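You operate a simulated robot arm through the tools that you are given. There is no shell and no other tool. Be economical: measure what you need, move in short steps, check, and stop when the job is done.

The job below is to be done with a simulated two-armed robot. You get a single attempt, and the scene is never put back.

## Task
Hold the yellow basket on the long counter top steady with one hand and put the 9 W white pack from the long counter top in it with the other.

The check looks at the end state, three seconds after you hand in, the way a careful person would. Anything else that was tipped, shoved, dropped, spilled or broken makes it a failure.

## Robot
Two 7-joint arms with three-finger grippers on one trunk, on a base that drives. Base frame: it is fixed to the floor where the robot stands at the start and does not move with it; the origin is under the middle of the robot, x ahead of it, y to its left, z up; the surface under the hand at the start is at about z = 820. Lengths are in mm, angles in rad, forces in N, time in s.
The left shoulder is at the start at [29, 154, 1038], the right one opposite. With the tool pointing down near the work surface each hand reaches from about 200 to 620 mm from the robot's upright axis, wherever it stands, measured 20 degrees to its own side. Payload 2.69 kg a hand.
The tool frame of a hand sits at the grasp point between the pads (the TCP): z along the fingers, y along the line on which they close. The tips reach 29 mm beyond it. Largest opening 120 mm; the body of the gripper starts 78 mm behind the TCP.
Orientation is that of the tool frame in the base frame, as a unit quaternion [x, y, z, w]. With the fingers straight down and closing along the base's y, the tool's x points along the base's -x, its y along +y and its z along -z.

## Interface
- The arms move only by the tool send_rows. It takes "left_motion", "right_motion" or both (then of equal length, played together; a hand with none holds still); each is a list of rows, each a list of 3 entries, a list of its own where there are three numbers: the shift along the tool's x, y, z in mm, then the turn, a rotation vector about the tool's x, y, z in rad, then the gripper command, from -1 (fully open) to 1 (shut), values between in proportion. In form: [[[dx, dy, dz], [rx, ry, rz], hand], ...]. A call has 1 to 10 rows; each row shifts and turns the commanded pose from where the row before left it, along the tool's axes as they then stand. Rows are played at 5 a second. More than 50 mm and 0.15 rad between two rows, or a gripper value outside its range, and nothing of the call is played. A pose out of reach is approached as far as the arm can. The call stops where the force on the tool passes 40 N (or 10 N more than at its start, if that is more) or the arm is blocked; 0.2 s more then pass. Each finger halts on what it meets, pressing with about 31 N; the grip force reading is that of the motor and also rises with nothing between the fingers. The clock runs only during rows and for 0.2 s after the last one: add rows that do not move to give the fingers time. The reply holds the time, the measured pose of the TCP, the force on the tool along the base axes, the opening and the grip force, in the units named above and with some noise, with the torque about the TCP (base axes, N m) and any sound that the robot's microphone picked up, and new pictures: "pictures" is both (left out), scene, wrist or none (wrist: the cameras of the hands that moved).
- Cameras (640 x 400 px; columns grow to the right, rows downward): "scene" is now at [141.9, 31.2, 1203]; the picture's right is [0.24, -0.97, 0.00], its down [-0.32, -0.08, -0.94] and it looks along [0.92, 0.23, -0.33] (base axes); focal length 214 px, centre (320, 200). "left" rides on the left gripper at [63, 0, -104] in its tool frame; the picture's right is [-0.01, 1.00, 0.00], its down [-0.83, 0.00, -0.56] and it looks along [-0.56, 0.00, 0.83] (tool axes); focal length 275 px, centre (320, 200). "right" rides on the right gripper at [63, 0, -104] in its tool frame; the picture's right is [0.00, 1.00, 0.00], its down [-0.83, 0.00, -0.56] and it looks along [-0.56, 0.00, 0.83] (tool axes); focal length 275 px, centre (320, 200).
- raise_lower(by): slides the trunk up (or, below 0, down) by that many mm; the arms and the scene camera ride with it, the base frame stays. It gives what a move gives, with no picture.
- base_move(legs): drives the robot by 1 to 6 legs, each [ahead, left, turn to the left] in mm, mm and rad, along the robot's own axes; the way and the turn of a leg run together, so that a leg with both is an arc; at most 1500 mm and 3.142 rad a leg. The arms and the cameras ride along, it lands a little off, and it stops where it bumps. It gives what a move gives, and a new picture of the scene camera.
- head_to(pan, tilt): turns the head with the scene camera to pan (to the left, within 1.396 rad either way) and tilt (down, from -0.506 to 1.204), counted from straight ahead of the robot. It gives what a move gives, and a new picture of the scene camera.
- pixel_to_xyz(camera, pixels): for up to 12 pixels [column, row] of the newest picture of that camera ("zoom" is the newest enlarged one), the place [x, y, z] in the base frame of the surface seen there, good to about 2 mm, but the place of the scene camera against the robot may be out by one fixed shift of up to 25 mm in any direction. The clock stands still meanwhile.
- enlarge(camera, box): a new picture of the part [left, top, right, bottom] of that camera's present view, enlarged. The clock stands still meanwhile.
- hand_in(): hands the job in; it is judged then, once.

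Work in short steps. Measure before you move; look again where a grasp or a placing could have gone wrong, and mend it. You have 80 turns and 260 pictures in all, those below and enlarged ones among them. Open the grippers and draw the arms clear of the work before you hand the job in, unless the task says otherwise; then end with one line.

The tools are called after "Emit:" by a JSON object that holds its "api" and its "payload". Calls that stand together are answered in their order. send_rows: Moves the arms, as the interface text tells. Its arguments: {"type":"object","properties":{"left_motion":{"type":"array","items":{"type":"array"}},"right_motion":{"type":"array","items":{"type":"array"}},"pictures":{"type":"string","enum":["both","scene","wrist","none"]}},"required":[]} The other tools are called the same way: raise_lower (by) slides the trunk up or down; base_move (legs) drives the base; head_to (pan, tilt) turns the head that bears the scene camera; pixel_to_xyz (camera, pixels) gives the place of the surface under pixels of a picture; enlarge (camera, box) takes an enlarged picture of a part of a camera's view; hand_in () hands the job in.

At the start:

```text
time: 0.0
left_tool_pos: [341.3, 218.8, 1171.4]
left_tcp_rot: [-0.001, 1.0, 0.0, 0.001]
left_contact_force: [-0.6, -0.5, 0.0]
left_wrist_torque: [0.02, 0.03, -0.03]
left_width: 119.8
left_grip_force: 0.0
right_tool_pos: [334.8, -80.8, 1144.2]
right_tcp_rot: [0.0, 1.0, 0.0, 0.0]
right_contact_force: [-0.5, 0.1, 0.4]
right_wrist_torque: [0.04, -0.03, 0.01]
right_width: 119.9
right_grip_force: 0.0
trunk travel left (down, up): [-402.0, 36.0]
robot x, y, heading: [1.8, -2.0, 0.009]
head pan, tilt: [0.246, 0.335]
```

scene: 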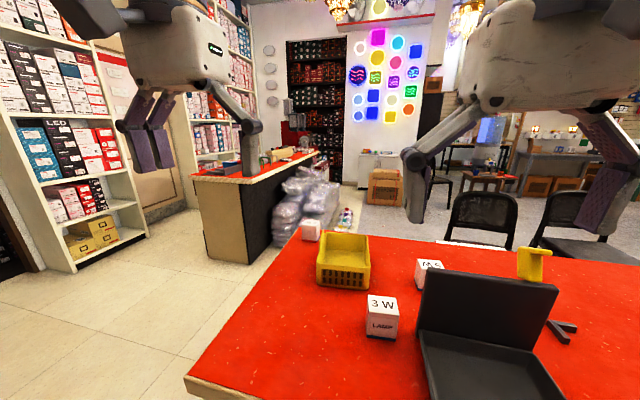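
right: 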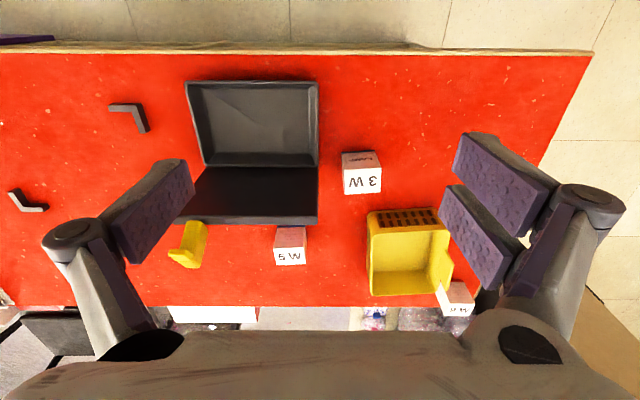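
left: 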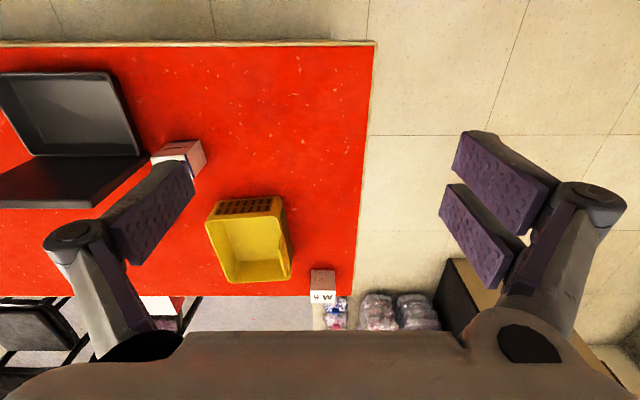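

The pictures show three white packs: "3 W" at scene (382,317), one at (428,270), and one at (310,230). I'll enlarge the labels to read them and measure where things are.

Emit:
{"api": "enlarge", "payload": {"camera": "scene", "box": [280, 210, 460, 322]}}

Emit:
{"api": "enlarge", "payload": {"camera": "right", "box": [260, 200, 500, 350]}}

Emit:
{"api": "enlarge", "payload": {"camera": "left", "box": [190, 180, 370, 310]}}

Emit:
{"api": "pixel_to_xyz", "payload": {"camera": "left", "pixels": [[321, 296], [323, 278], [314, 291], [329, 291], [214, 222], [283, 213], [290, 278], [227, 283], [250, 250], [280, 200], [212, 205], [340, 200]]}}

Emit:
{"api": "pixel_to_xyz", "payload": {"camera": "right", "pixels": [[362, 180], [290, 257], [290, 238], [458, 310], [370, 220], [435, 215], [440, 235], [375, 293], [448, 285], [410, 270], [280, 257], [302, 257]]}}

```text
3.56 times, centred on (370, 266) of scene
```

zoom: 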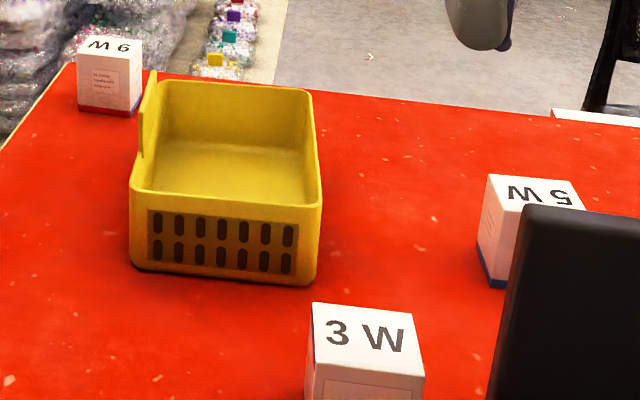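

```text
2.67 times, centred on (380, 275) of right
```

zoom: 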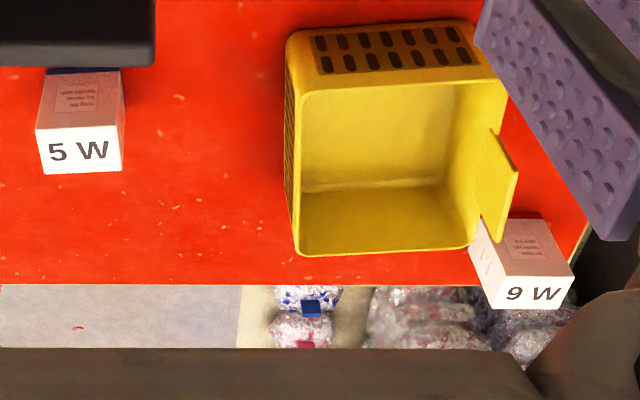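

```text
3.08 times, centred on (280, 245) of left
```

zoom: 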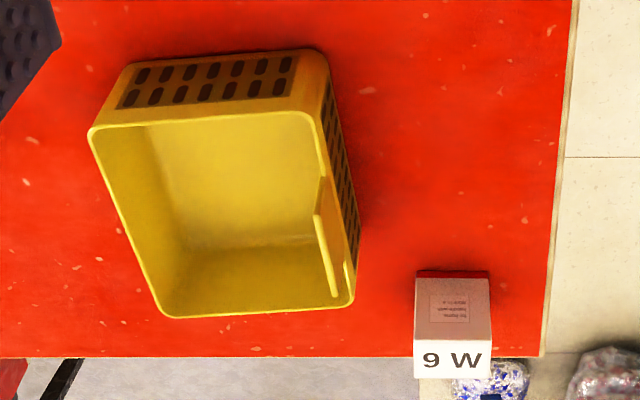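

```text
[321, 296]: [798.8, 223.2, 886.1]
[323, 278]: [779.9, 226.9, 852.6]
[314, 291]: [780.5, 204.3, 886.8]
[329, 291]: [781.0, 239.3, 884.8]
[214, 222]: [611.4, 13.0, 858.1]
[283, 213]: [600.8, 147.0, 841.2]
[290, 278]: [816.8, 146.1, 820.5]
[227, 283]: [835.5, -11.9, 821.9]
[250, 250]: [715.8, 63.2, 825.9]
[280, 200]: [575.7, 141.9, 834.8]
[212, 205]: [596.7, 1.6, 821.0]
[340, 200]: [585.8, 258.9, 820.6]
```

```text
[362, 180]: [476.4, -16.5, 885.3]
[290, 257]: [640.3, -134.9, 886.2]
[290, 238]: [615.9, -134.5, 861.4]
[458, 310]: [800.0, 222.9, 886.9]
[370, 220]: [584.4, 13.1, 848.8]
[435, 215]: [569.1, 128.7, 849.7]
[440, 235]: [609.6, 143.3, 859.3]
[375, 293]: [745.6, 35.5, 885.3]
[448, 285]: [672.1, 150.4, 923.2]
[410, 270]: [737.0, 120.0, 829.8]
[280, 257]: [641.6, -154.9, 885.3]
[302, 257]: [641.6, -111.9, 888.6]
```

The 9 W pack stands at about (795,222), height 66, behind and left of the basket, and too far to reach from here. I'll measure the counter's edges and the floor on its left, to see whether I can work from that end.

Emit:
{"api": "pixel_to_xyz", "payload": {"camera": "left", "pixels": [[370, 45], [360, 200], [352, 292], [200, 295], [100, 44], [420, 100], [420, 240], [460, 262], [440, 290], [378, 300]]}}

Emit:
{"api": "pixel_to_xyz", "payload": {"camera": "scene", "pixels": [[100, 300], [200, 300], [190, 380], [250, 260], [205, 220], [280, 225], [320, 215], [60, 265], [310, 223], [303, 240], [345, 240], [270, 300]]}}

Emit:
{"api": "head_to", "payload": {"pan": 0.8, "tilt": 0.5}}

```text
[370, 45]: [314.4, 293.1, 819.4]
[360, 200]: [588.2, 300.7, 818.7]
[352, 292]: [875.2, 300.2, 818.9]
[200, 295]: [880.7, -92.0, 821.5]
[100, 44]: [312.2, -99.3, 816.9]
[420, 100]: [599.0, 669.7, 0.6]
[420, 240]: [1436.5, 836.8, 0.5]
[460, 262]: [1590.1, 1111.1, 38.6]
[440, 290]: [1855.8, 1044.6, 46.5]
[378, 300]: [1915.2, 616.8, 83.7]
```

```text
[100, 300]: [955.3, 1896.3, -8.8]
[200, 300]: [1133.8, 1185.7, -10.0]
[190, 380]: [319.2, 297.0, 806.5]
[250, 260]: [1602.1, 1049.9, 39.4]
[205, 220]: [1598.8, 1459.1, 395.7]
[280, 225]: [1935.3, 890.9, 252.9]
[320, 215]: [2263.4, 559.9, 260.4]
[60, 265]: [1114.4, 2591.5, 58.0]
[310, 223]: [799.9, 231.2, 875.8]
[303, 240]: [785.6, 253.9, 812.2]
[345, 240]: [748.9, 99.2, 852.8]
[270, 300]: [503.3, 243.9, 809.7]
```

```text
time: 1.0
left_tool_pos: [342.6, 220.3, 1170.4]
left_tcp_rot: [-0.001, 1.0, 0.0, 0.001]
left_contact_force: [-1.0, 0.7, -0.2]
left_wrist_torque: [-0.03, 0.0, -0.03]
left_width: 120.0
left_grip_force: 0.2
right_tool_pos: [333.6, -81.3, 1144.9]
right_tcp_rot: [0.0, 1.0, 0.0, 0.0]
right_contact_force: [0.1, 0.8, -0.5]
right_wrist_torque: [-0.02, 0.01, 0.03]
right_width: 119.7
right_grip_force: 0.1
trunk travel left (down, up): [-402.0, 36.0]
robot x, y, heading: [-0.1, -1.8, -0.0]
head pan, tilt: [0.799, 0.499]
```

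scene: 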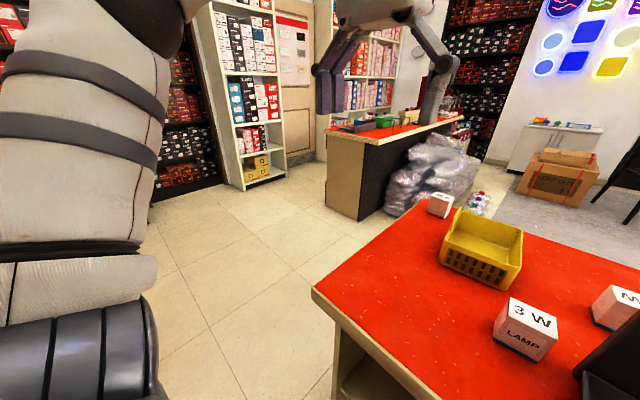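

The left end of the counter (y=300) has clear floor beside it. I'll back off, drive around, and turn to face the end with the hands held high.

Emit:
{"api": "base_move", "payload": {"legs": [[-150, 0, 0], [0, 850, 0], [850, 0, 0], [0, 0, -1.571]]}}

Emit:
{"api": "head_to", "payload": {"pan": 0.0, "tilt": 0.6}}

```text
time: 16.9
left_tool_pos: [895.1, 549.1, 1169.7]
left_tcp_rot: [0.703, 0.711, -0.001, 0.001]
left_contact_force: [0.7, -0.2, 0.4]
left_wrist_torque: [0.01, -0.02, 0.03]
left_width: 120.1
left_grip_force: 0.1
right_tool_pos: [593.5, 553.9, 1145.3]
right_tcp_rot: [0.704, 0.71, 0.001, 0.0]
right_contact_force: [-0.3, -0.5, 0.2]
right_wrist_torque: [-0.02, 0.0, -0.01]
right_width: 119.9
right_grip_force: 0.1
trunk travel left (down, up): [-402.0, 36.0]
robot x, y, heading: [673.0, 889.4, -1.565]
head pan, tilt: [0.799, 0.499]
```

scene: 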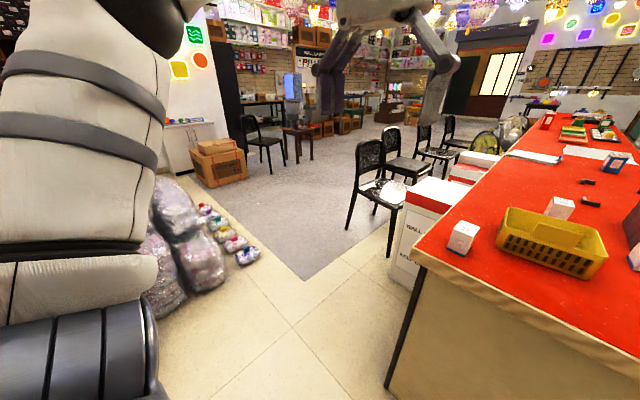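

```text
time: 18.1
left_tool_pos: [894.6, 549.4, 1170.8]
left_tcp_rot: [0.704, 0.71, -0.001, 0.0]
left_contact_force: [-0.1, 0.6, 0.5]
left_wrist_torque: [0.0, -0.01, 0.01]
left_width: 119.9
left_grip_force: 0.0
right_tool_pos: [594.1, 554.0, 1146.5]
right_tcp_rot: [0.704, 0.71, 0.001, 0.0]
right_contact_force: [0.5, 0.1, 0.8]
right_wrist_torque: [-0.03, -0.01, 0.01]
right_width: 119.8
right_grip_force: 0.1
trunk travel left (down, up): [-402.0, 36.0]
robot x, y, heading: [674.0, 891.5, -1.558]
head pan, tilt: [0.0, 0.6]
```

scene: 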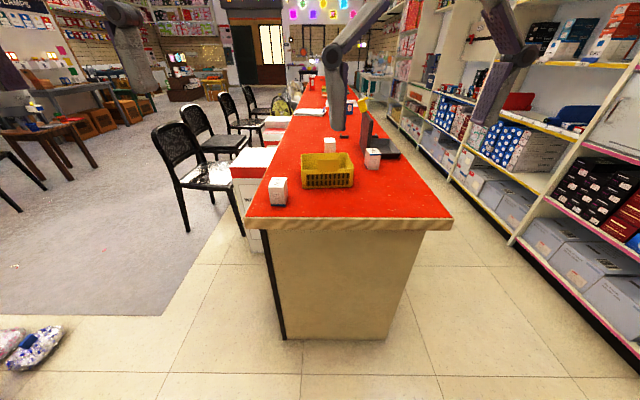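

I'm squarely facing the end panel: the 9 W pack is at scene (278,190) and the basket at (327,170). I'll drive 265 mm forward, which keeps the same clearance to the counter as at the start, and look with the wrist cameras.

Emit:
{"api": "base_move", "payload": {"legs": [[265, 0, 0]]}}

Emit:
{"api": "send_rows", "payload": {"left_motion": [[[0, 0, 0], [0, 0, 0], -1]], "right_motion": [[[0, 0, 0], [0, 0, 0], -1]]}}

```text
time: 20.0
left_tool_pos: [898.4, 274.6, 1170.0]
left_tcp_rot: [0.703, 0.711, 0.0, 0.0]
left_contact_force: [0.0, -0.2, -0.3]
left_wrist_torque: [0.01, -0.02, -0.01]
left_width: 120.1
left_grip_force: 0.0
right_tool_pos: [596.1, 278.2, 1144.9]
right_tcp_rot: [0.704, 0.71, 0.0, -0.001]
right_contact_force: [-0.7, -0.4, -0.2]
right_wrist_torque: [0.03, -0.03, 0.0]
right_width: 120.0
right_grip_force: 0.0
trunk travel left (down, up): [-402.0, 36.0]
robot x, y, heading: [674.3, 613.4, -1.559]
head pan, tilt: [0.0, 0.6]
```

scene: 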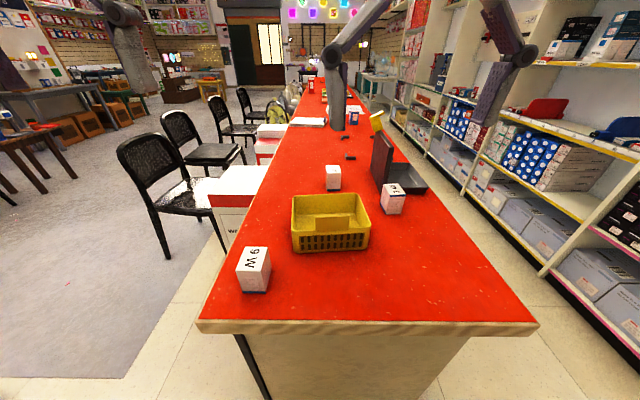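

```text
time: 20.4
left_tool_pos: [898.3, 273.9, 1171.8]
left_tcp_rot: [0.703, 0.711, -0.001, 0.001]
left_contact_force: [0.3, -0.1, 0.3]
left_wrist_torque: [-0.03, 0.05, -0.03]
left_width: 119.8
left_grip_force: 0.1
right_tool_pos: [596.3, 279.2, 1145.8]
right_tcp_rot: [0.704, 0.71, 0.0, 0.001]
right_contact_force: [-1.1, -0.9, -0.8]
right_wrist_torque: [0.0, 0.02, -0.01]
right_width: 119.8
right_grip_force: 0.1
trunk travel left (down, up): [-402.0, 36.0]
robot x, y, heading: [673.1, 612.6, -1.562]
head pan, tilt: [0.0, 0.6]
```

scene: 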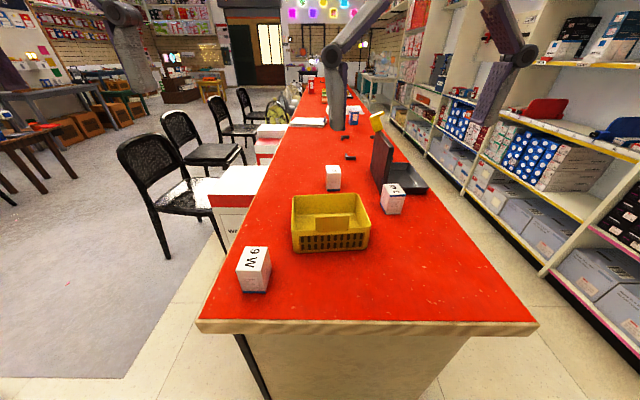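
right: 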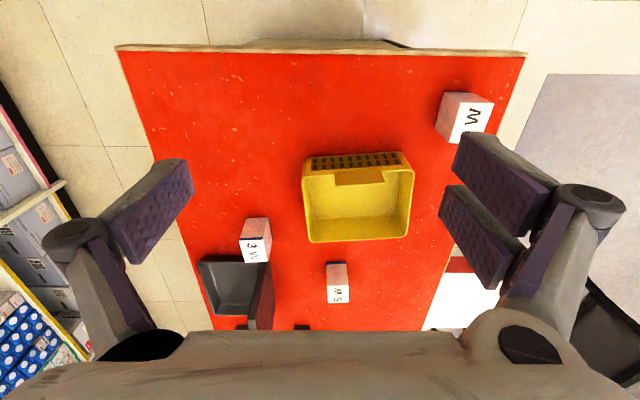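
left: 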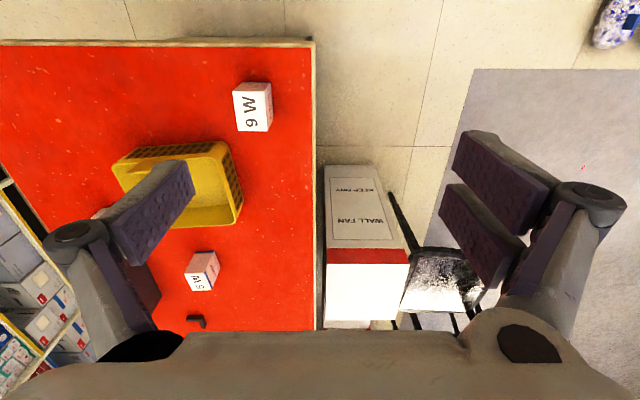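

The right view shows the basket rim at (302–414, 165–240) and the left view the 9 W pack at (252,107). I'll measure the basket's walls and the pack's faces.

Emit:
{"api": "pixel_to_xyz", "payload": {"camera": "right", "pixels": [[304, 200], [306, 225], [303, 178], [413, 200], [410, 225], [358, 240], [320, 174], [358, 180], [358, 165], [345, 215], [309, 240], [400, 172]]}}

Emit:
{"api": "pixel_to_xyz", "payload": {"camera": "left", "pixels": [[252, 107], [234, 90], [268, 83], [239, 131], [270, 129], [271, 105], [236, 110], [252, 84], [255, 128]]}}

Emit:
{"api": "enlarge", "payload": {"camera": "right", "box": [290, 145, 426, 250]}}

Emit:
{"api": "enlarge", "payload": {"camera": "left", "box": [220, 70, 290, 140]}}

```text
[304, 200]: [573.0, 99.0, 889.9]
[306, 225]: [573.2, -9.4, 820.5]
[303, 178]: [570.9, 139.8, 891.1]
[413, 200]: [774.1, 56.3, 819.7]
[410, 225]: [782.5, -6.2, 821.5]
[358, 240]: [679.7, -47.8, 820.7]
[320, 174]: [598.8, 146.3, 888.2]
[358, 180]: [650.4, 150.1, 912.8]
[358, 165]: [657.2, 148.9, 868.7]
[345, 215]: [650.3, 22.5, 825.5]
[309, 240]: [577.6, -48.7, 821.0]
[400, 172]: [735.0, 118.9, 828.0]
```

```text
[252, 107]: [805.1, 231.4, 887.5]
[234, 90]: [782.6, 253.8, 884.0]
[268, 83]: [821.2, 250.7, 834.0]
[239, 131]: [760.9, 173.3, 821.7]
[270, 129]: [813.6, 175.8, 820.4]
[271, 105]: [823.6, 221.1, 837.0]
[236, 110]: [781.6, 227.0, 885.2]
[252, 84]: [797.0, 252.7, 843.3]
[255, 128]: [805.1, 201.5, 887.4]
```

```text
3.81 times, centred on (358, 198) of right
```

zoom: 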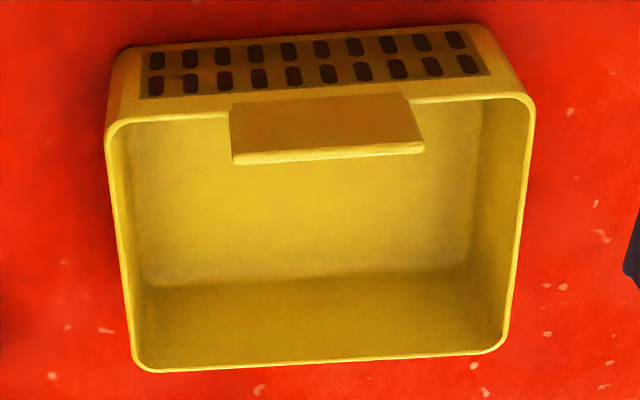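

```text
5.71 times, centred on (255, 105) of left
```

zoom: 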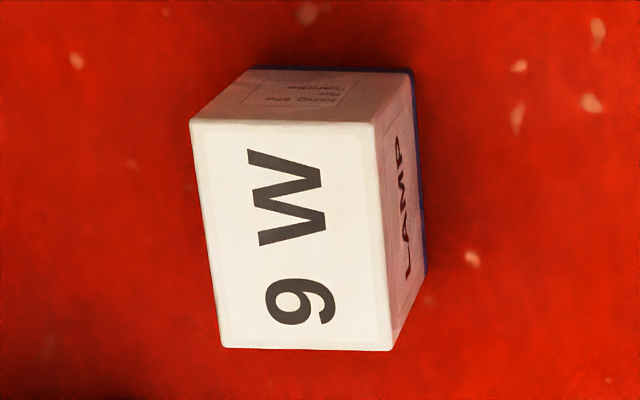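

Getting corner points of the pack's top from the zoomed view, and rim points of the basket from the right camera.

Emit:
{"api": "pixel_to_xyz", "payload": {"camera": "zoom", "pixels": [[198, 126], [368, 129], [386, 343], [226, 342], [290, 230], [210, 230], [378, 230]]}}

Emit:
{"api": "enlarge", "payload": {"camera": "right", "box": [290, 145, 426, 250]}}

Emit:
{"api": "pixel_to_xyz", "payload": {"camera": "zoom", "pixels": [[110, 150], [114, 200], [121, 260], [128, 300], [124, 300], [520, 250], [530, 150], [513, 300], [320, 362], [320, 153], [150, 120], [470, 97]]}}

```text
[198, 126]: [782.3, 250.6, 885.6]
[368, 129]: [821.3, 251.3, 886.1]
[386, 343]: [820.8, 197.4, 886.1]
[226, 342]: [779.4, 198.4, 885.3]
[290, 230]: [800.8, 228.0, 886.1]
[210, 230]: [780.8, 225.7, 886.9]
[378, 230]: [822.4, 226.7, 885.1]
```

```text
3.81 times, centred on (358, 198) of right
```

zoom: 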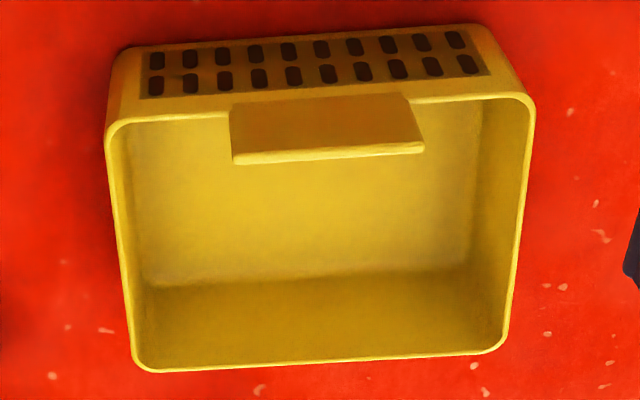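

```text
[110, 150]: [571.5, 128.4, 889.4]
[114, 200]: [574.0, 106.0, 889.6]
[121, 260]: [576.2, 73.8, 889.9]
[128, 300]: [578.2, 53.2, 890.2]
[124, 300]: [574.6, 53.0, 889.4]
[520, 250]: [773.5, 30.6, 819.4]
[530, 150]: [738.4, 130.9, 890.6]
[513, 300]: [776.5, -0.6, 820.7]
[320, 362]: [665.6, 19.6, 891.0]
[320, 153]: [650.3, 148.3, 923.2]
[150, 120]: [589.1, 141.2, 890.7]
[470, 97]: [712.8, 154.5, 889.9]
```

Basket: rim z≈890, x 572–740, y≈17–148, turned about +0.07 rad. Pack: centre (801,225), 40 wide along x, square to the base. I'll bring the right hand above the basket's right end wall (574,112), half open, and the left hand above the pack.

Emit:
{"api": "send_rows", "payload": {"right_motion": [[[-42, -5, 0], [0, 0, -0.03], 0], [[-42, -6, 0], [0, 0, -0.03], 0], [[-42, -6, 0], [0, 0, 0], 0], [[-41, -5, 40], [0, 0, 0], 0], [[0, 0, 45], [0, 0, 0], 0], [[0, 0, 45], [0, 0, 0], 0]], "left_motion": [[[-12, -25, 0], [0, 0, 0], 0], [[-12, -25, 0], [0, 0, 0], 0], [[-12, -25, 0], [0, 0, 0], 0], [[-13, -22, 40], [0, 0, 0], 0], [[0, 0, 45], [0, 0, 0], 0], [[0, 0, 45], [0, 0, 0], 0]]}}

```text
refused: row 4 steps farther than a row can; nothing moved
```

Row 4 was too long for one step, so I'll split it and send the same moves again.

Emit:
{"api": "send_rows", "payload": {"right_motion": [[[-42, -5, 0], [0, 0, -0.03], 0], [[-42, -6, 0], [0, 0, -0.03], 0], [[-42, -6, 0], [0, 0, 0], 0], [[-41, -5, 0], [0, 0, 0], 0], [[0, 0, 45], [0, 0, 0], 0], [[0, 0, 45], [0, 0, 0], 0], [[0, 0, 45], [0, 0, 0], 0]], "left_motion": [[[-12, -25, 0], [0, 0, 0], 0], [[-12, -25, 0], [0, 0, 0], 0], [[-12, -25, 0], [0, 0, 0], 0], [[-13, -22, 0], [0, 0, 0], 0], [[0, 0, 45], [0, 0, 0], 0], [[0, 0, 45], [0, 0, 0], 0], [[0, 0, 45], [0, 0, 0], 0]]}}

```text
time: 22.0
left_tool_pos: [801.9, 222.5, 1036.7]
left_tcp_rot: [0.703, 0.711, 0.0, -0.001]
left_contact_force: [-0.1, -0.5, 0.3]
left_wrist_torque: [-0.04, -0.02, -0.05]
left_width: 59.9
left_grip_force: 0.0
right_tool_pos: [586.5, 154.3, 1009.2]
right_tcp_rot: [0.682, 0.731, 0.0, 0.0]
right_contact_force: [0.2, -0.2, 0.6]
right_wrist_torque: [0.01, 0.0, 0.0]
right_width: 60.2
right_grip_force: 0.0
right hand out of reach, approached as far as the arm can: row 4
trunk travel left (down, up): [-402.0, 36.0]
robot x, y, heading: [672.6, 611.6, -1.562]
head pan, tilt: [0.0, 0.6]
```

scene: 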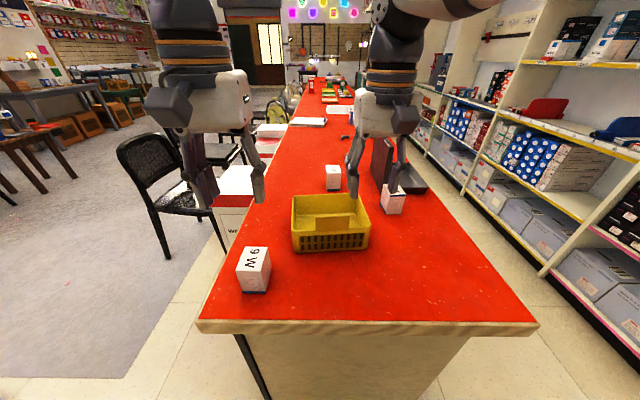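
right: 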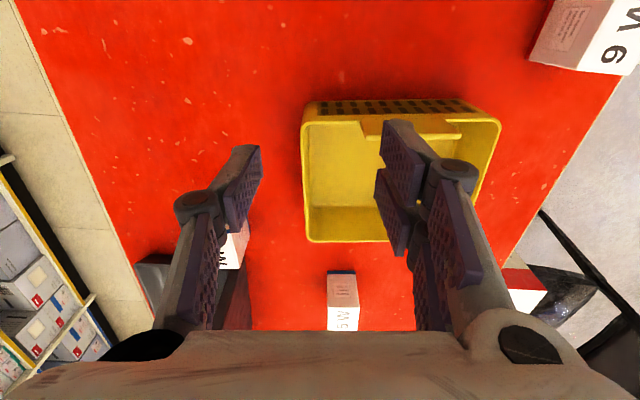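
left: 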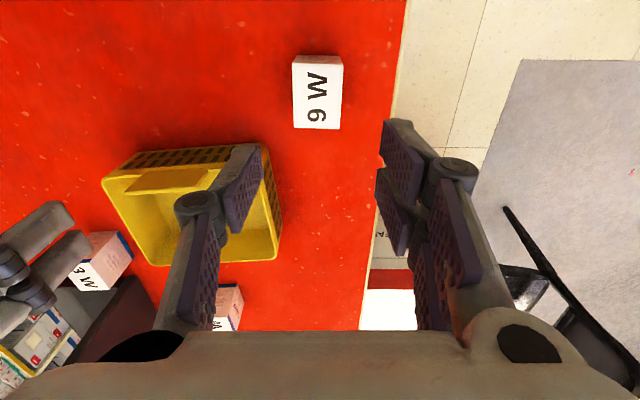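

The right hand stopped short at (586,154) because it was high; the left is well over the pack. I'll shift the right hand the rest of the way while coming down to about z=965, still above the tab and rim.

Emit:
{"api": "send_rows", "payload": {"right_motion": [[[0, 0, 40], [0, 0, 0], 0], [[-21, -8, 0], [0, 0, 0], 0], [[-20, -7, 0], [0, 0, 0], 0], [[0, 0, 0], [0, 0, 0], 0]], "pictures": "wrist"}}

```text
time: 23.0
left_tool_pos: [802.4, 223.8, 1037.8]
left_tcp_rot: [0.704, 0.71, -0.001, 0.0]
left_contact_force: [-0.1, 0.2, -0.2]
left_wrist_torque: [-0.03, 0.02, 0.02]
left_width: 59.9
left_grip_force: 0.0
right_tool_pos: [574.0, 108.4, 971.6]
right_tcp_rot: [0.682, 0.731, 0.0, 0.0]
right_contact_force: [0.3, 0.0, 0.2]
right_wrist_torque: [0.01, -0.01, 0.01]
right_width: 60.1
right_grip_force: 0.1
trunk travel left (down, up): [-402.0, 36.0]
robot x, y, heading: [675.7, 616.3, -1.561]
head pan, tilt: [0.0, 0.6]
```

right: 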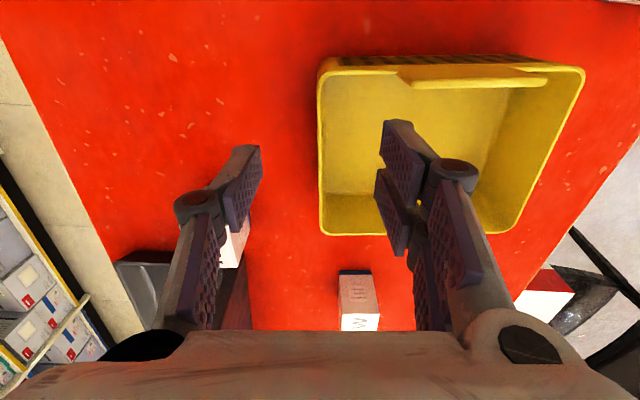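

The right hand is at (574,108) and the end wall shows at column ~320, central between the fingers. I'll check the wall points and look closer before I go down.

Emit:
{"api": "pixel_to_xyz", "payload": {"camera": "right", "pixels": [[320, 100], [320, 130], [321, 160], [322, 200], [322, 225], [555, 150], [430, 85], [450, 110], [525, 150], [340, 160], [350, 200]]}}

Emit:
{"api": "enlarge", "payload": {"camera": "right", "box": [300, 40, 600, 240]}}

```text
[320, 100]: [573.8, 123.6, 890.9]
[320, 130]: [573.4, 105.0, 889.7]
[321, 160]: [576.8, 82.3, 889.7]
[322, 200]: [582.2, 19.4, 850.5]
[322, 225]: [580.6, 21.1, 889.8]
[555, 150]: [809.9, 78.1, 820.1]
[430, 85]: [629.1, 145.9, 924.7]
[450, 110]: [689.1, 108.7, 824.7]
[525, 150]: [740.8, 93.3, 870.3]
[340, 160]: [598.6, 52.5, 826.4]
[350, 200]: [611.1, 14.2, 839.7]
```

```text
2.00 times, centred on (450, 140) of right
```

zoom: 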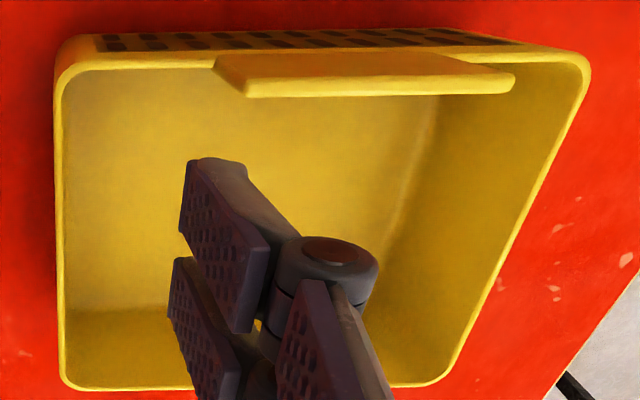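

The wall's centre line is at about (574,108) and the basket floor at z≈825. I'll lower the right hand 96 mm, so one finger goes inside and one outside.

Emit:
{"api": "send_rows", "payload": {"right_motion": [[[0, 0, 32], [0, 0, 0], 0], [[0, 0, 32], [0, 0, 0], 0], [[0, 0, 32], [0, 0, 0], 0], [[0, 0, 0], [0, 0, 0], 0]], "pictures": "wrist"}}

```text
time: 24.0
left_tool_pos: [803.1, 224.5, 1037.7]
left_tcp_rot: [0.703, 0.711, -0.001, 0.0]
left_contact_force: [-0.1, 1.0, -0.7]
left_wrist_torque: [0.02, 0.04, 0.02]
left_width: 59.8
left_grip_force: 0.0
right_tool_pos: [571.4, 109.5, 872.3]
right_tcp_rot: [0.683, 0.731, 0.0, 0.0]
right_contact_force: [0.5, -0.2, -0.9]
right_wrist_torque: [-0.03, -0.01, 0.01]
right_width: 60.1
right_grip_force: 0.1
trunk travel left (down, up): [-402.0, 36.0]
robot x, y, heading: [674.9, 614.5, -1.561]
head pan, tilt: [0.0, 0.6]
```

right: 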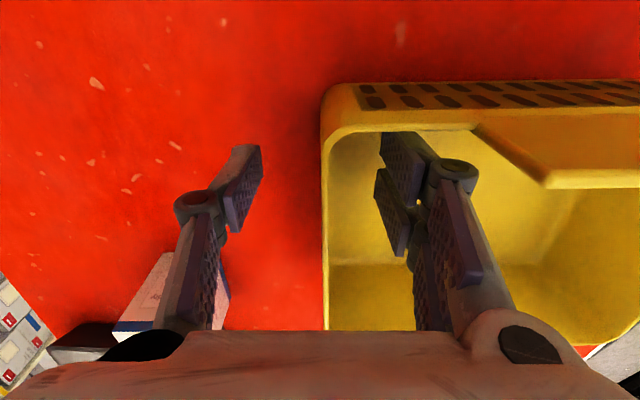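

The fingers straddle the wall, which sits about 2 mm to the +x side of centre (column ~325). I'll shift 2 mm and close gently in stages.

Emit:
{"api": "send_rows", "payload": {"right_motion": [[[0, 2, 0], [0, 0, 0], 0.4], [[0, 0, 0], [0, 0, 0], 0.7], [[0, 0, 0], [0, 0, 0], 0.85], [[0, 0, 0], [0, 0, 0], 0.92], [[0, 0, 0], [0, 0, 0], 1], [[0, 0, 0], [0, 0, 0], 1]], "pictures": "both"}}

```text
time: 25.4
left_tool_pos: [802.2, 222.7, 1036.3]
left_tcp_rot: [0.704, 0.71, -0.001, 0.001]
left_contact_force: [0.2, 0.1, -0.1]
left_wrist_torque: [0.01, 0.02, 0.02]
left_width: 60.0
left_grip_force: 0.0
right_tool_pos: [574.2, 108.5, 874.0]
right_tcp_rot: [0.682, 0.731, -0.001, 0.0]
right_contact_force: [0.0, 0.6, 0.3]
right_wrist_torque: [-0.01, 0.01, -0.01]
right_width: 6.1
right_grip_force: 30.2
trunk travel left (down, up): [-402.0, 36.0]
robot x, y, heading: [676.7, 613.1, -1.56]
head pan, tilt: [0.0, 0.6]
```

scene: 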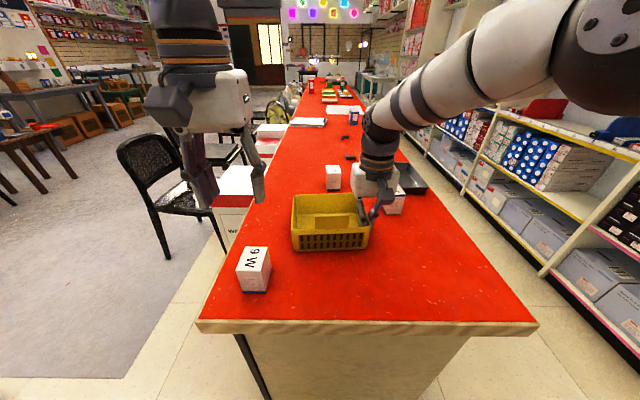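
right: 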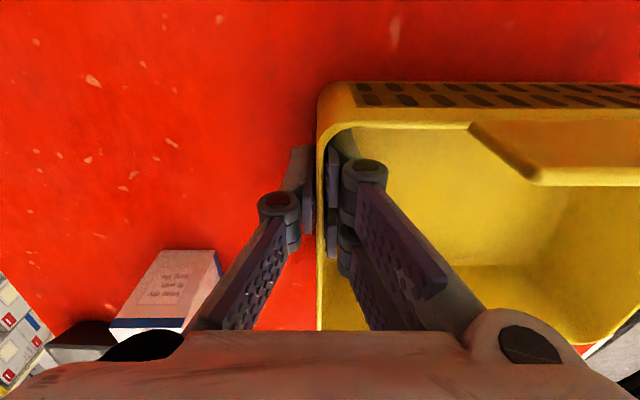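

The right hand holds the basket wall (6 mm, 30 N) and the basket hasn't moved. Next I lower the left hand over the 9 W pack with an 80 mm opening.

Emit:
{"api": "send_rows", "payload": {"left_motion": [[[1, -1, 45], [0, 0, 0], -0.33], [[0, 0, 45], [0, 0, 0], -0.33], [[0, 0, 0], [0, 0, 0], -0.33]], "pictures": "wrist"}}

```text
time: 26.2
left_tool_pos: [803.2, 223.5, 944.8]
left_tcp_rot: [0.704, 0.711, 0.0, 0.0]
left_contact_force: [0.0, -0.1, -0.5]
left_wrist_torque: [0.03, 0.02, 0.0]
left_width: 79.8
left_grip_force: 0.0
right_tool_pos: [574.4, 109.2, 874.4]
right_tcp_rot: [0.682, 0.732, 0.0, 0.0]
right_contact_force: [-1.5, -0.2, 0.7]
right_wrist_torque: [-0.04, 0.04, -0.02]
right_width: 5.8
right_grip_force: 31.1
trunk travel left (down, up): [-402.0, 36.0]
robot x, y, heading: [676.1, 613.4, -1.561]
head pan, tilt: [0.0, 0.6]
```

left: 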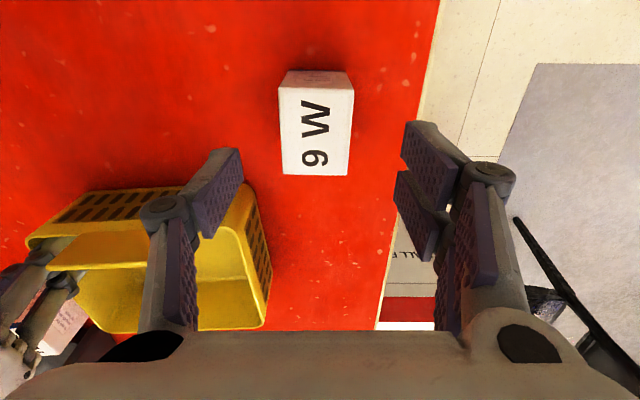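

The pack is centred between the fingers (column ~317), and the basket corner is clear of the descending finger. I'll lower to z≈862 and close.

Emit:
{"api": "send_rows", "payload": {"left_motion": [[[0, -1, 41], [0, 0, 0], -0.33], [[0, 0, 41], [0, 0, 0], -0.33], [[0, 0, 0], [0, 0, 0], -0.33]], "pictures": "wrist"}}

```text
time: 27.0
left_tool_pos: [799.0, 226.0, 862.1]
left_tcp_rot: [0.703, 0.711, -0.001, 0.001]
left_contact_force: [0.2, 1.0, 0.4]
left_wrist_torque: [0.01, -0.01, 0.03]
left_width: 79.9
left_grip_force: 0.0
right_tool_pos: [573.4, 108.9, 874.3]
right_tcp_rot: [0.682, 0.732, 0.0, 0.0]
right_contact_force: [-0.3, 0.2, 0.1]
right_wrist_torque: [-0.03, 0.01, -0.02]
right_width: 5.8
right_grip_force: 31.1
trunk travel left (down, up): [-402.0, 36.0]
robot x, y, heading: [674.8, 615.1, -1.558]
head pan, tilt: [0.0, 0.6]
```

left: 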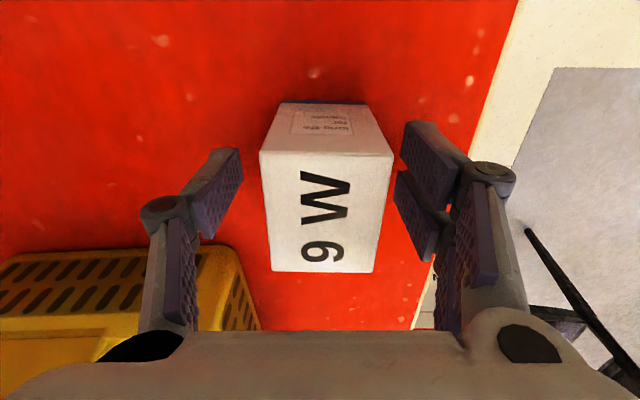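

The fingers straddle the pack. I'll shift 1.5 mm to centre, close in stages, then lift a little.

Emit:
{"api": "send_rows", "payload": {"left_motion": [[[0, 1.5, 0], [0, 0, 0], 0], [[0, 0, 0], [0, 0, 0], 0.25], [[0, 0, 0], [0, 0, 0], 0.4], [[0, 0, 0], [0, 0, 0], 0.7], [[0, 0, 0], [0, 0, 0], 0.7], [[0, 0, -20], [0, 0, 0], 0.7], [[0, 0, 0], [0, 0, 0], 0.7]], "pictures": "wrist"}}

```text
time: 28.6
left_tool_pos: [801.8, 224.2, 883.1]
left_tcp_rot: [0.704, 0.711, 0.0, 0.0]
left_contact_force: [0.5, 0.2, -0.8]
left_wrist_torque: [0.0, -0.02, -0.01]
left_width: 43.4
left_grip_force: 31.1
right_tool_pos: [575.5, 108.8, 873.4]
right_tcp_rot: [0.682, 0.731, -0.001, 0.0]
right_contact_force: [0.6, 0.4, 0.5]
right_wrist_torque: [-0.07, 0.03, -0.03]
right_width: 6.0
right_grip_force: 31.5
trunk travel left (down, up): [-402.0, 36.0]
robot x, y, heading: [678.9, 611.1, -1.562]
head pan, tilt: [0.0, 0.6]
```

left: 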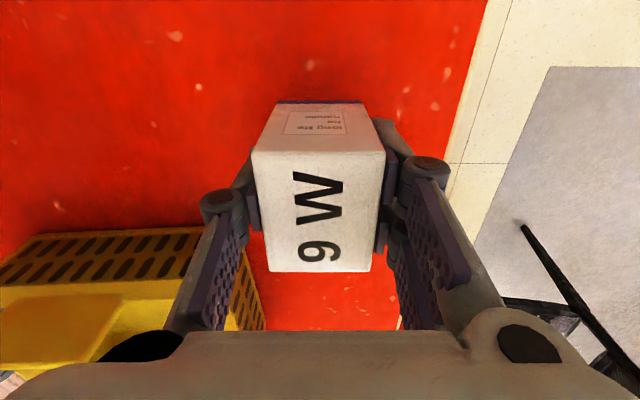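

The pack is held (43 mm, 31 N) and lifts cleanly. I'll raise it to z≈988, which clears the tab at 924, and move it part way toward the basket.

Emit:
{"api": "send_rows", "payload": {"left_motion": [[[0, 0, -45], [0, 0, 0], 0.7], [[0, 0, -45], [0, 0, 0], 0.7], [[0, 0, -15], [0, 0, 0], 0.7], [[-29, -22, 0], [0, 0, 0], 0.7], [[-29, -22, 0], [0, 0, 0], 0.7], [[-29, -22, 0], [0, 0, 0], 0.7], [[0, 0, 0], [0, 0, 0], 0.7]], "pictures": "both"}}

```text
time: 30.2
left_tool_pos: [735.9, 137.3, 986.2]
left_tcp_rot: [0.704, 0.71, 0.0, 0.0]
left_contact_force: [-0.6, -1.1, -0.8]
left_wrist_torque: [0.01, 0.01, 0.02]
left_width: 43.5
left_grip_force: 31.1
right_tool_pos: [574.3, 107.6, 873.8]
right_tcp_rot: [0.682, 0.731, 0.0, 0.0]
right_contact_force: [-1.0, 0.0, 0.1]
right_wrist_torque: [-0.04, -0.05, 0.05]
right_width: 6.1
right_grip_force: 31.3
trunk travel left (down, up): [-402.0, 36.0]
robot x, y, heading: [674.6, 615.1, -1.565]
head pan, tilt: [0.0, 0.6]
```

scene: 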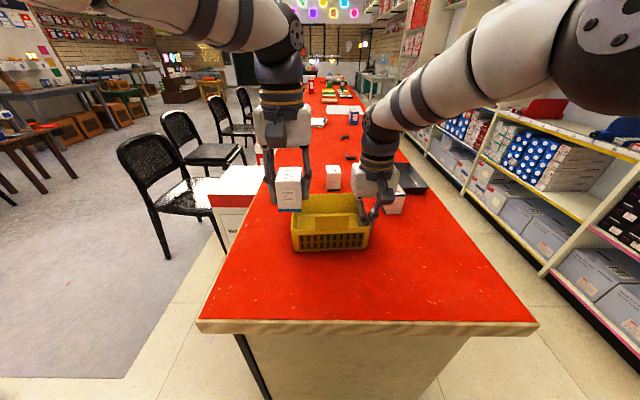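
left: 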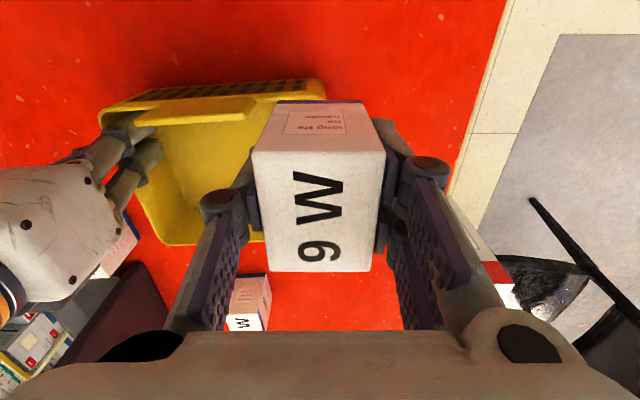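

The path is clear and the right hand keeps its grip. I'll continue to about (692,78) over the basket and turn 0.06 to match its angle.

Emit:
{"api": "send_rows", "payload": {"left_motion": [[[-30, -15, 0], [0, 0, 0], 0.7], [[-29, -15, 0], [0, 0, 0], 0.7], [[0, -14, 0], [0, 0, -0.06], 0.7], [[0, 0, 0], [0, 0, 0], 0.7]], "pictures": "both"}}

```text
time: 31.2
left_tool_pos: [690.9, 90.6, 984.6]
left_tcp_rot: [0.683, 0.731, -0.001, 0.001]
left_contact_force: [-0.4, 0.2, -1.4]
left_wrist_torque: [0.0, 0.04, 0.02]
left_width: 43.1
left_grip_force: 30.7
left hand out of reach, approached as far as the arm can: row 2, 3
right_tool_pos: [574.7, 107.7, 873.5]
right_tcp_rot: [0.682, 0.731, 0.0, 0.0]
right_contact_force: [-0.4, -0.4, -0.5]
right_wrist_torque: [-0.06, 0.04, -0.03]
right_width: 5.8
right_grip_force: 31.1
trunk travel left (down, up): [-402.0, 36.0]
robot x, y, heading: [674.9, 614.3, -1.565]
head pan, tilt: [0.0, 0.6]
```

scene: 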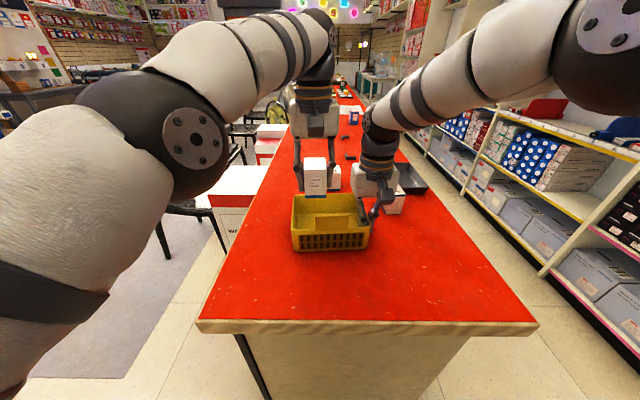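
left: 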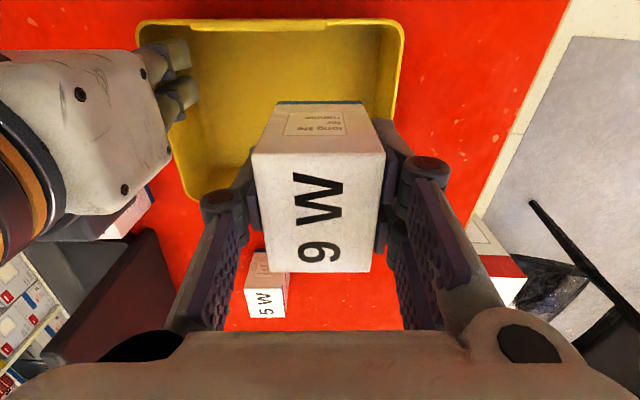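

The pack hangs over the basket at (691,90), limited by reach at this height. I'll come down 30 mm, staying above the rim, then shift to y≈72 so the left gripper body clears the right one.

Emit:
{"api": "send_rows", "payload": {"left_motion": [[[0, 0, 30], [0, 0, 0], 0.7], [[-18, -2, 0], [0, 0, 0], 0.7], [[0, 0, 0], [0, 0, 0], 0.7]], "pictures": "wrist"}}

```text
time: 32.0
left_tool_pos: [692.5, 82.2, 954.1]
left_tcp_rot: [0.682, 0.732, 0.0, 0.001]
left_contact_force: [0.6, 0.0, -0.8]
left_wrist_torque: [-0.01, -0.03, -0.01]
left_width: 43.5
left_grip_force: 30.6
left hand out of reach, approached as far as the arm can: row 2
right_tool_pos: [574.5, 108.5, 874.2]
right_tcp_rot: [0.682, 0.731, 0.0, 0.0]
right_contact_force: [-0.1, 0.0, 0.4]
right_wrist_torque: [-0.06, 0.03, 0.02]
right_width: 6.0
right_grip_force: 31.3
trunk travel left (down, up): [-402.0, 36.0]
robot x, y, heading: [670.5, 612.2, -1.557]
head pan, tilt: [0.0, 0.6]
```

left: 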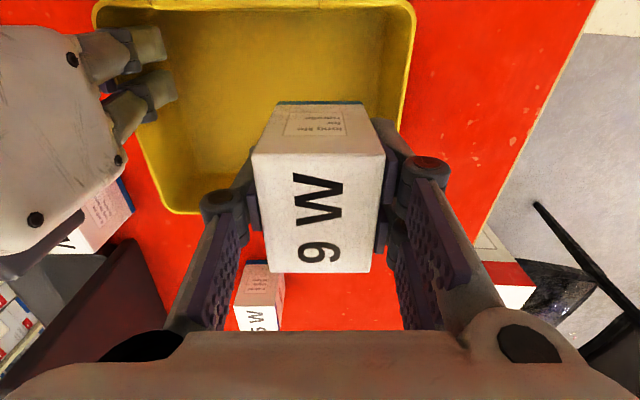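

Now at (692,82,954). I'll come down another 18 mm and shift the last 9 mm, still above the rim.

Emit:
{"api": "send_rows", "payload": {"left_motion": [[[0, 0, 16], [0, 0, 0], 0.7], [[-10, -1, 0], [0, 0, 0], 0.7], [[0, 0, 0], [0, 0, 0], 0.7]], "pictures": "both"}}

Emit:
{"api": "pixel_to_xyz", "payload": {"camera": "left", "pixels": [[408, 60], [398, 120], [385, 60], [300, 60], [200, 170], [130, 145], [70, 60], [120, 160]]}}

```text
time: 32.8
left_tool_pos: [695.0, 74.9, 938.9]
left_tcp_rot: [0.682, 0.731, 0.0, 0.001]
left_contact_force: [0.0, 0.0, 0.1]
left_wrist_torque: [0.03, 0.04, 0.04]
left_width: 43.3
left_grip_force: 30.9
right_tool_pos: [575.5, 109.8, 873.9]
right_tcp_rot: [0.682, 0.731, 0.0, 0.0]
right_contact_force: [-0.6, 0.2, -0.1]
right_wrist_torque: [0.07, 0.04, -0.03]
right_width: 5.6
right_grip_force: 30.7
trunk travel left (down, up): [-402.0, 36.0]
robot x, y, heading: [676.0, 614.6, -1.562]
head pan, tilt: [0.0, 0.6]
```

scene: 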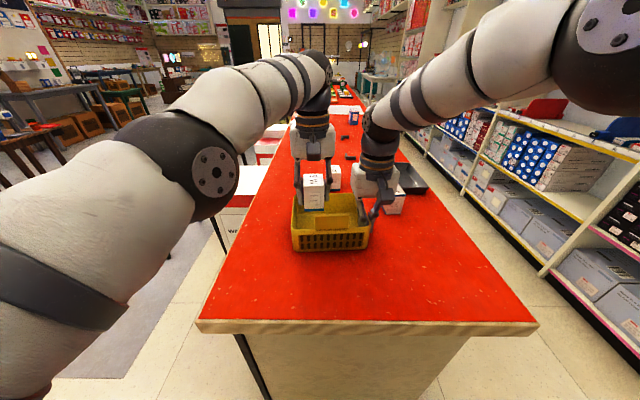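
left: 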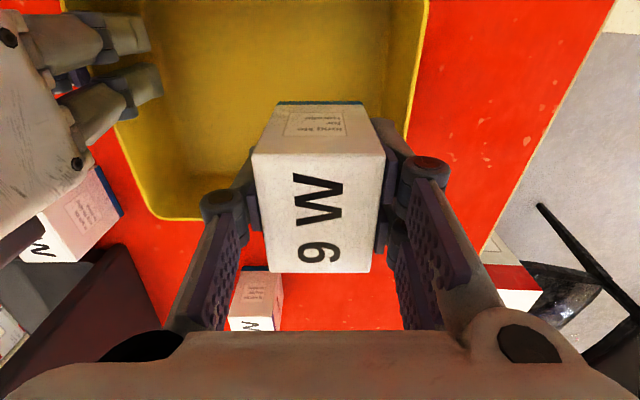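

```text
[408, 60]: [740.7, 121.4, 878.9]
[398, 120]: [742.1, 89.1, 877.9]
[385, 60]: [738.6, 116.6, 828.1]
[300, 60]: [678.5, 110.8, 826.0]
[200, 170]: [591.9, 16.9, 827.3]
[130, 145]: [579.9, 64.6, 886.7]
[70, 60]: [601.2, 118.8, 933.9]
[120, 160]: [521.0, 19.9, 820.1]
```

The far inner wall is at x≈738, nearly vertical, and the floor at z≈826; the pack bottom is at ≈897. I'll shift 5 mm to -x and lower in small steps until it is about 3 mm above the floor.

Emit:
{"api": "send_rows", "payload": {"left_motion": [[[0, -5, 0], [0, 0, 0], 0.7], [[0, 0, 20], [0, 0, 0], 0.7], [[0, 0, 20], [0, 0, 0], 0.7], [[0, 0, 20], [0, 0, 0], 0.7], [[0, 0, 6], [0, 0, 0], 0.7], [[0, 0, 0], [0, 0, 0], 0.7]], "pictures": "both"}}

```text
time: 34.2
left_tool_pos: [690.3, 76.5, 872.2]
left_tcp_rot: [0.681, 0.732, -0.001, 0.001]
left_contact_force: [-0.4, 0.7, 0.4]
left_wrist_torque: [-0.01, 0.01, 0.04]
left_width: 43.2
left_grip_force: 31.1
left hand out of reach, approached as far as the arm can: row 1
right_tool_pos: [574.5, 110.7, 873.4]
right_tcp_rot: [0.682, 0.731, 0.0, 0.0]
right_contact_force: [0.6, 0.1, 0.5]
right_wrist_torque: [0.08, 0.03, -0.01]
right_width: 6.0
right_grip_force: 31.5
trunk travel left (down, up): [-402.0, 36.0]
robot x, y, heading: [678.6, 615.2, -1.569]
head pan, tilt: [0.0, 0.6]
```

scene: 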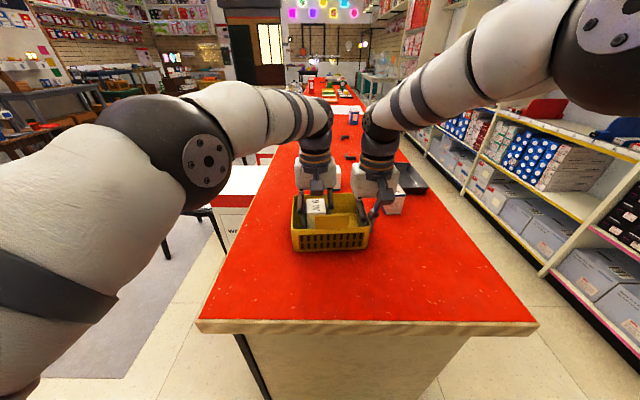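
left: 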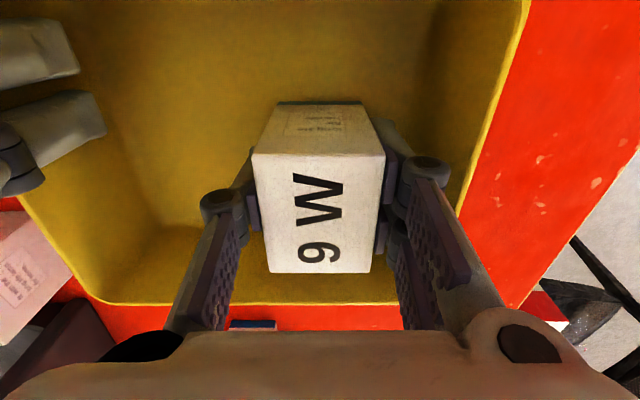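

The pack is inside, about 3–4 mm over the floor. I'll touch down in 2 mm steps.

Emit:
{"api": "send_rows", "payload": {"left_motion": [[[0, 0, 2], [0, 0, 0], 0.7], [[0, 0, 2], [0, 0, 0], 0.7], [[0, 0, 0], [0, 0, 0], 0.7]], "pictures": "none"}}

```text
time: 35.0
left_tool_pos: [690.6, 76.8, 868.8]
left_tcp_rot: [0.682, 0.731, 0.0, 0.0]
left_contact_force: [0.3, -0.2, -0.1]
left_wrist_torque: [-0.05, 0.0, -0.01]
left_width: 43.1
left_grip_force: 31.2
right_tool_pos: [574.5, 109.9, 873.3]
right_tcp_rot: [0.682, 0.731, 0.0, 0.0]
right_contact_force: [-0.2, 0.9, 0.5]
right_wrist_torque: [0.03, 0.03, 0.0]
right_width: 6.0
right_grip_force: 31.1
trunk travel left (down, up): [-402.0, 36.0]
robot x, y, heading: [676.7, 613.1, -1.566]
head pan, tilt: [0.0, 0.6]
```

There is no contact force yet, so I'll go down 1 mm at a time and stop at 3 mm more.

Emit:
{"api": "send_rows", "payload": {"left_motion": [[[0, 0, 1], [0, 0, 0], 0.7], [[0, 0, 1], [0, 0, 0], 0.7], [[0, 0, 1], [0, 0, 0], 0.7]], "pictures": "none"}}

```text
time: 35.8
left_tool_pos: [690.4, 76.6, 868.4]
left_tcp_rot: [0.682, 0.731, -0.002, 0.001]
left_contact_force: [-0.6, 3.3, 17.2]
left_wrist_torque: [0.19, 0.27, -0.02]
left_width: 43.2
left_grip_force: 30.9
right_tool_pos: [574.1, 109.8, 874.7]
right_tcp_rot: [0.682, 0.731, -0.001, 0.001]
right_contact_force: [1.0, -3.1, -7.0]
right_wrist_torque: [0.35, -0.03, -0.16]
right_width: 6.1
right_grip_force: 30.8
trunk travel left (down, up): [-402.0, 36.0]
robot x, y, heading: [674.2, 615.5, -1.558]
head pan, tilt: [0.0, 0.6]
```

The 17 N upward force shows the pack is on the basket floor. I'll back up 1.5 mm, open to about 56 mm, and look.

Emit:
{"api": "send_rows", "payload": {"left_motion": [[[0, 0, -1.5], [0, 0, 0], 0.7], [[0, 0, 0], [0, 0, 0], 0.2], [[0, 0, 0], [0, 0, 0], 0.07], [[0, 0, 0], [0, 0, 0], 0.07]], "pictures": "wrist"}}

```text
time: 36.8
left_tool_pos: [689.4, 76.6, 866.0]
left_tcp_rot: [0.682, 0.731, 0.001, 0.0]
left_contact_force: [0.1, -0.5, -0.1]
left_wrist_torque: [0.0, -0.01, 0.03]
left_width: 55.9
left_grip_force: 0.1
right_tool_pos: [574.1, 108.7, 874.1]
right_tcp_rot: [0.682, 0.731, 0.0, 0.0]
right_contact_force: [-0.2, -1.2, 0.3]
right_wrist_torque: [-0.06, -0.02, -0.07]
right_width: 5.9
right_grip_force: 30.9
trunk travel left (down, up): [-402.0, 36.0]
robot x, y, heading: [675.3, 615.1, -1.559]
head pan, tilt: [0.0, 0.6]
```

left: 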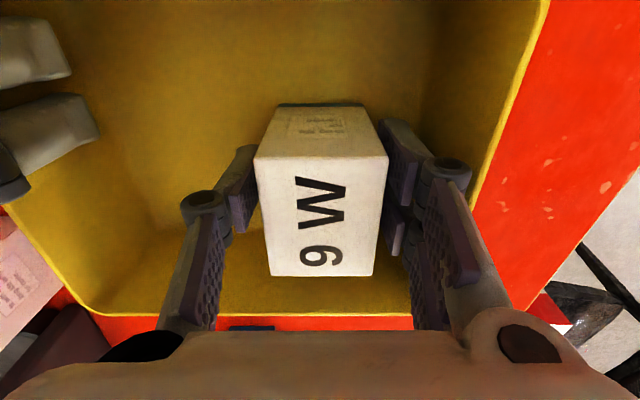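

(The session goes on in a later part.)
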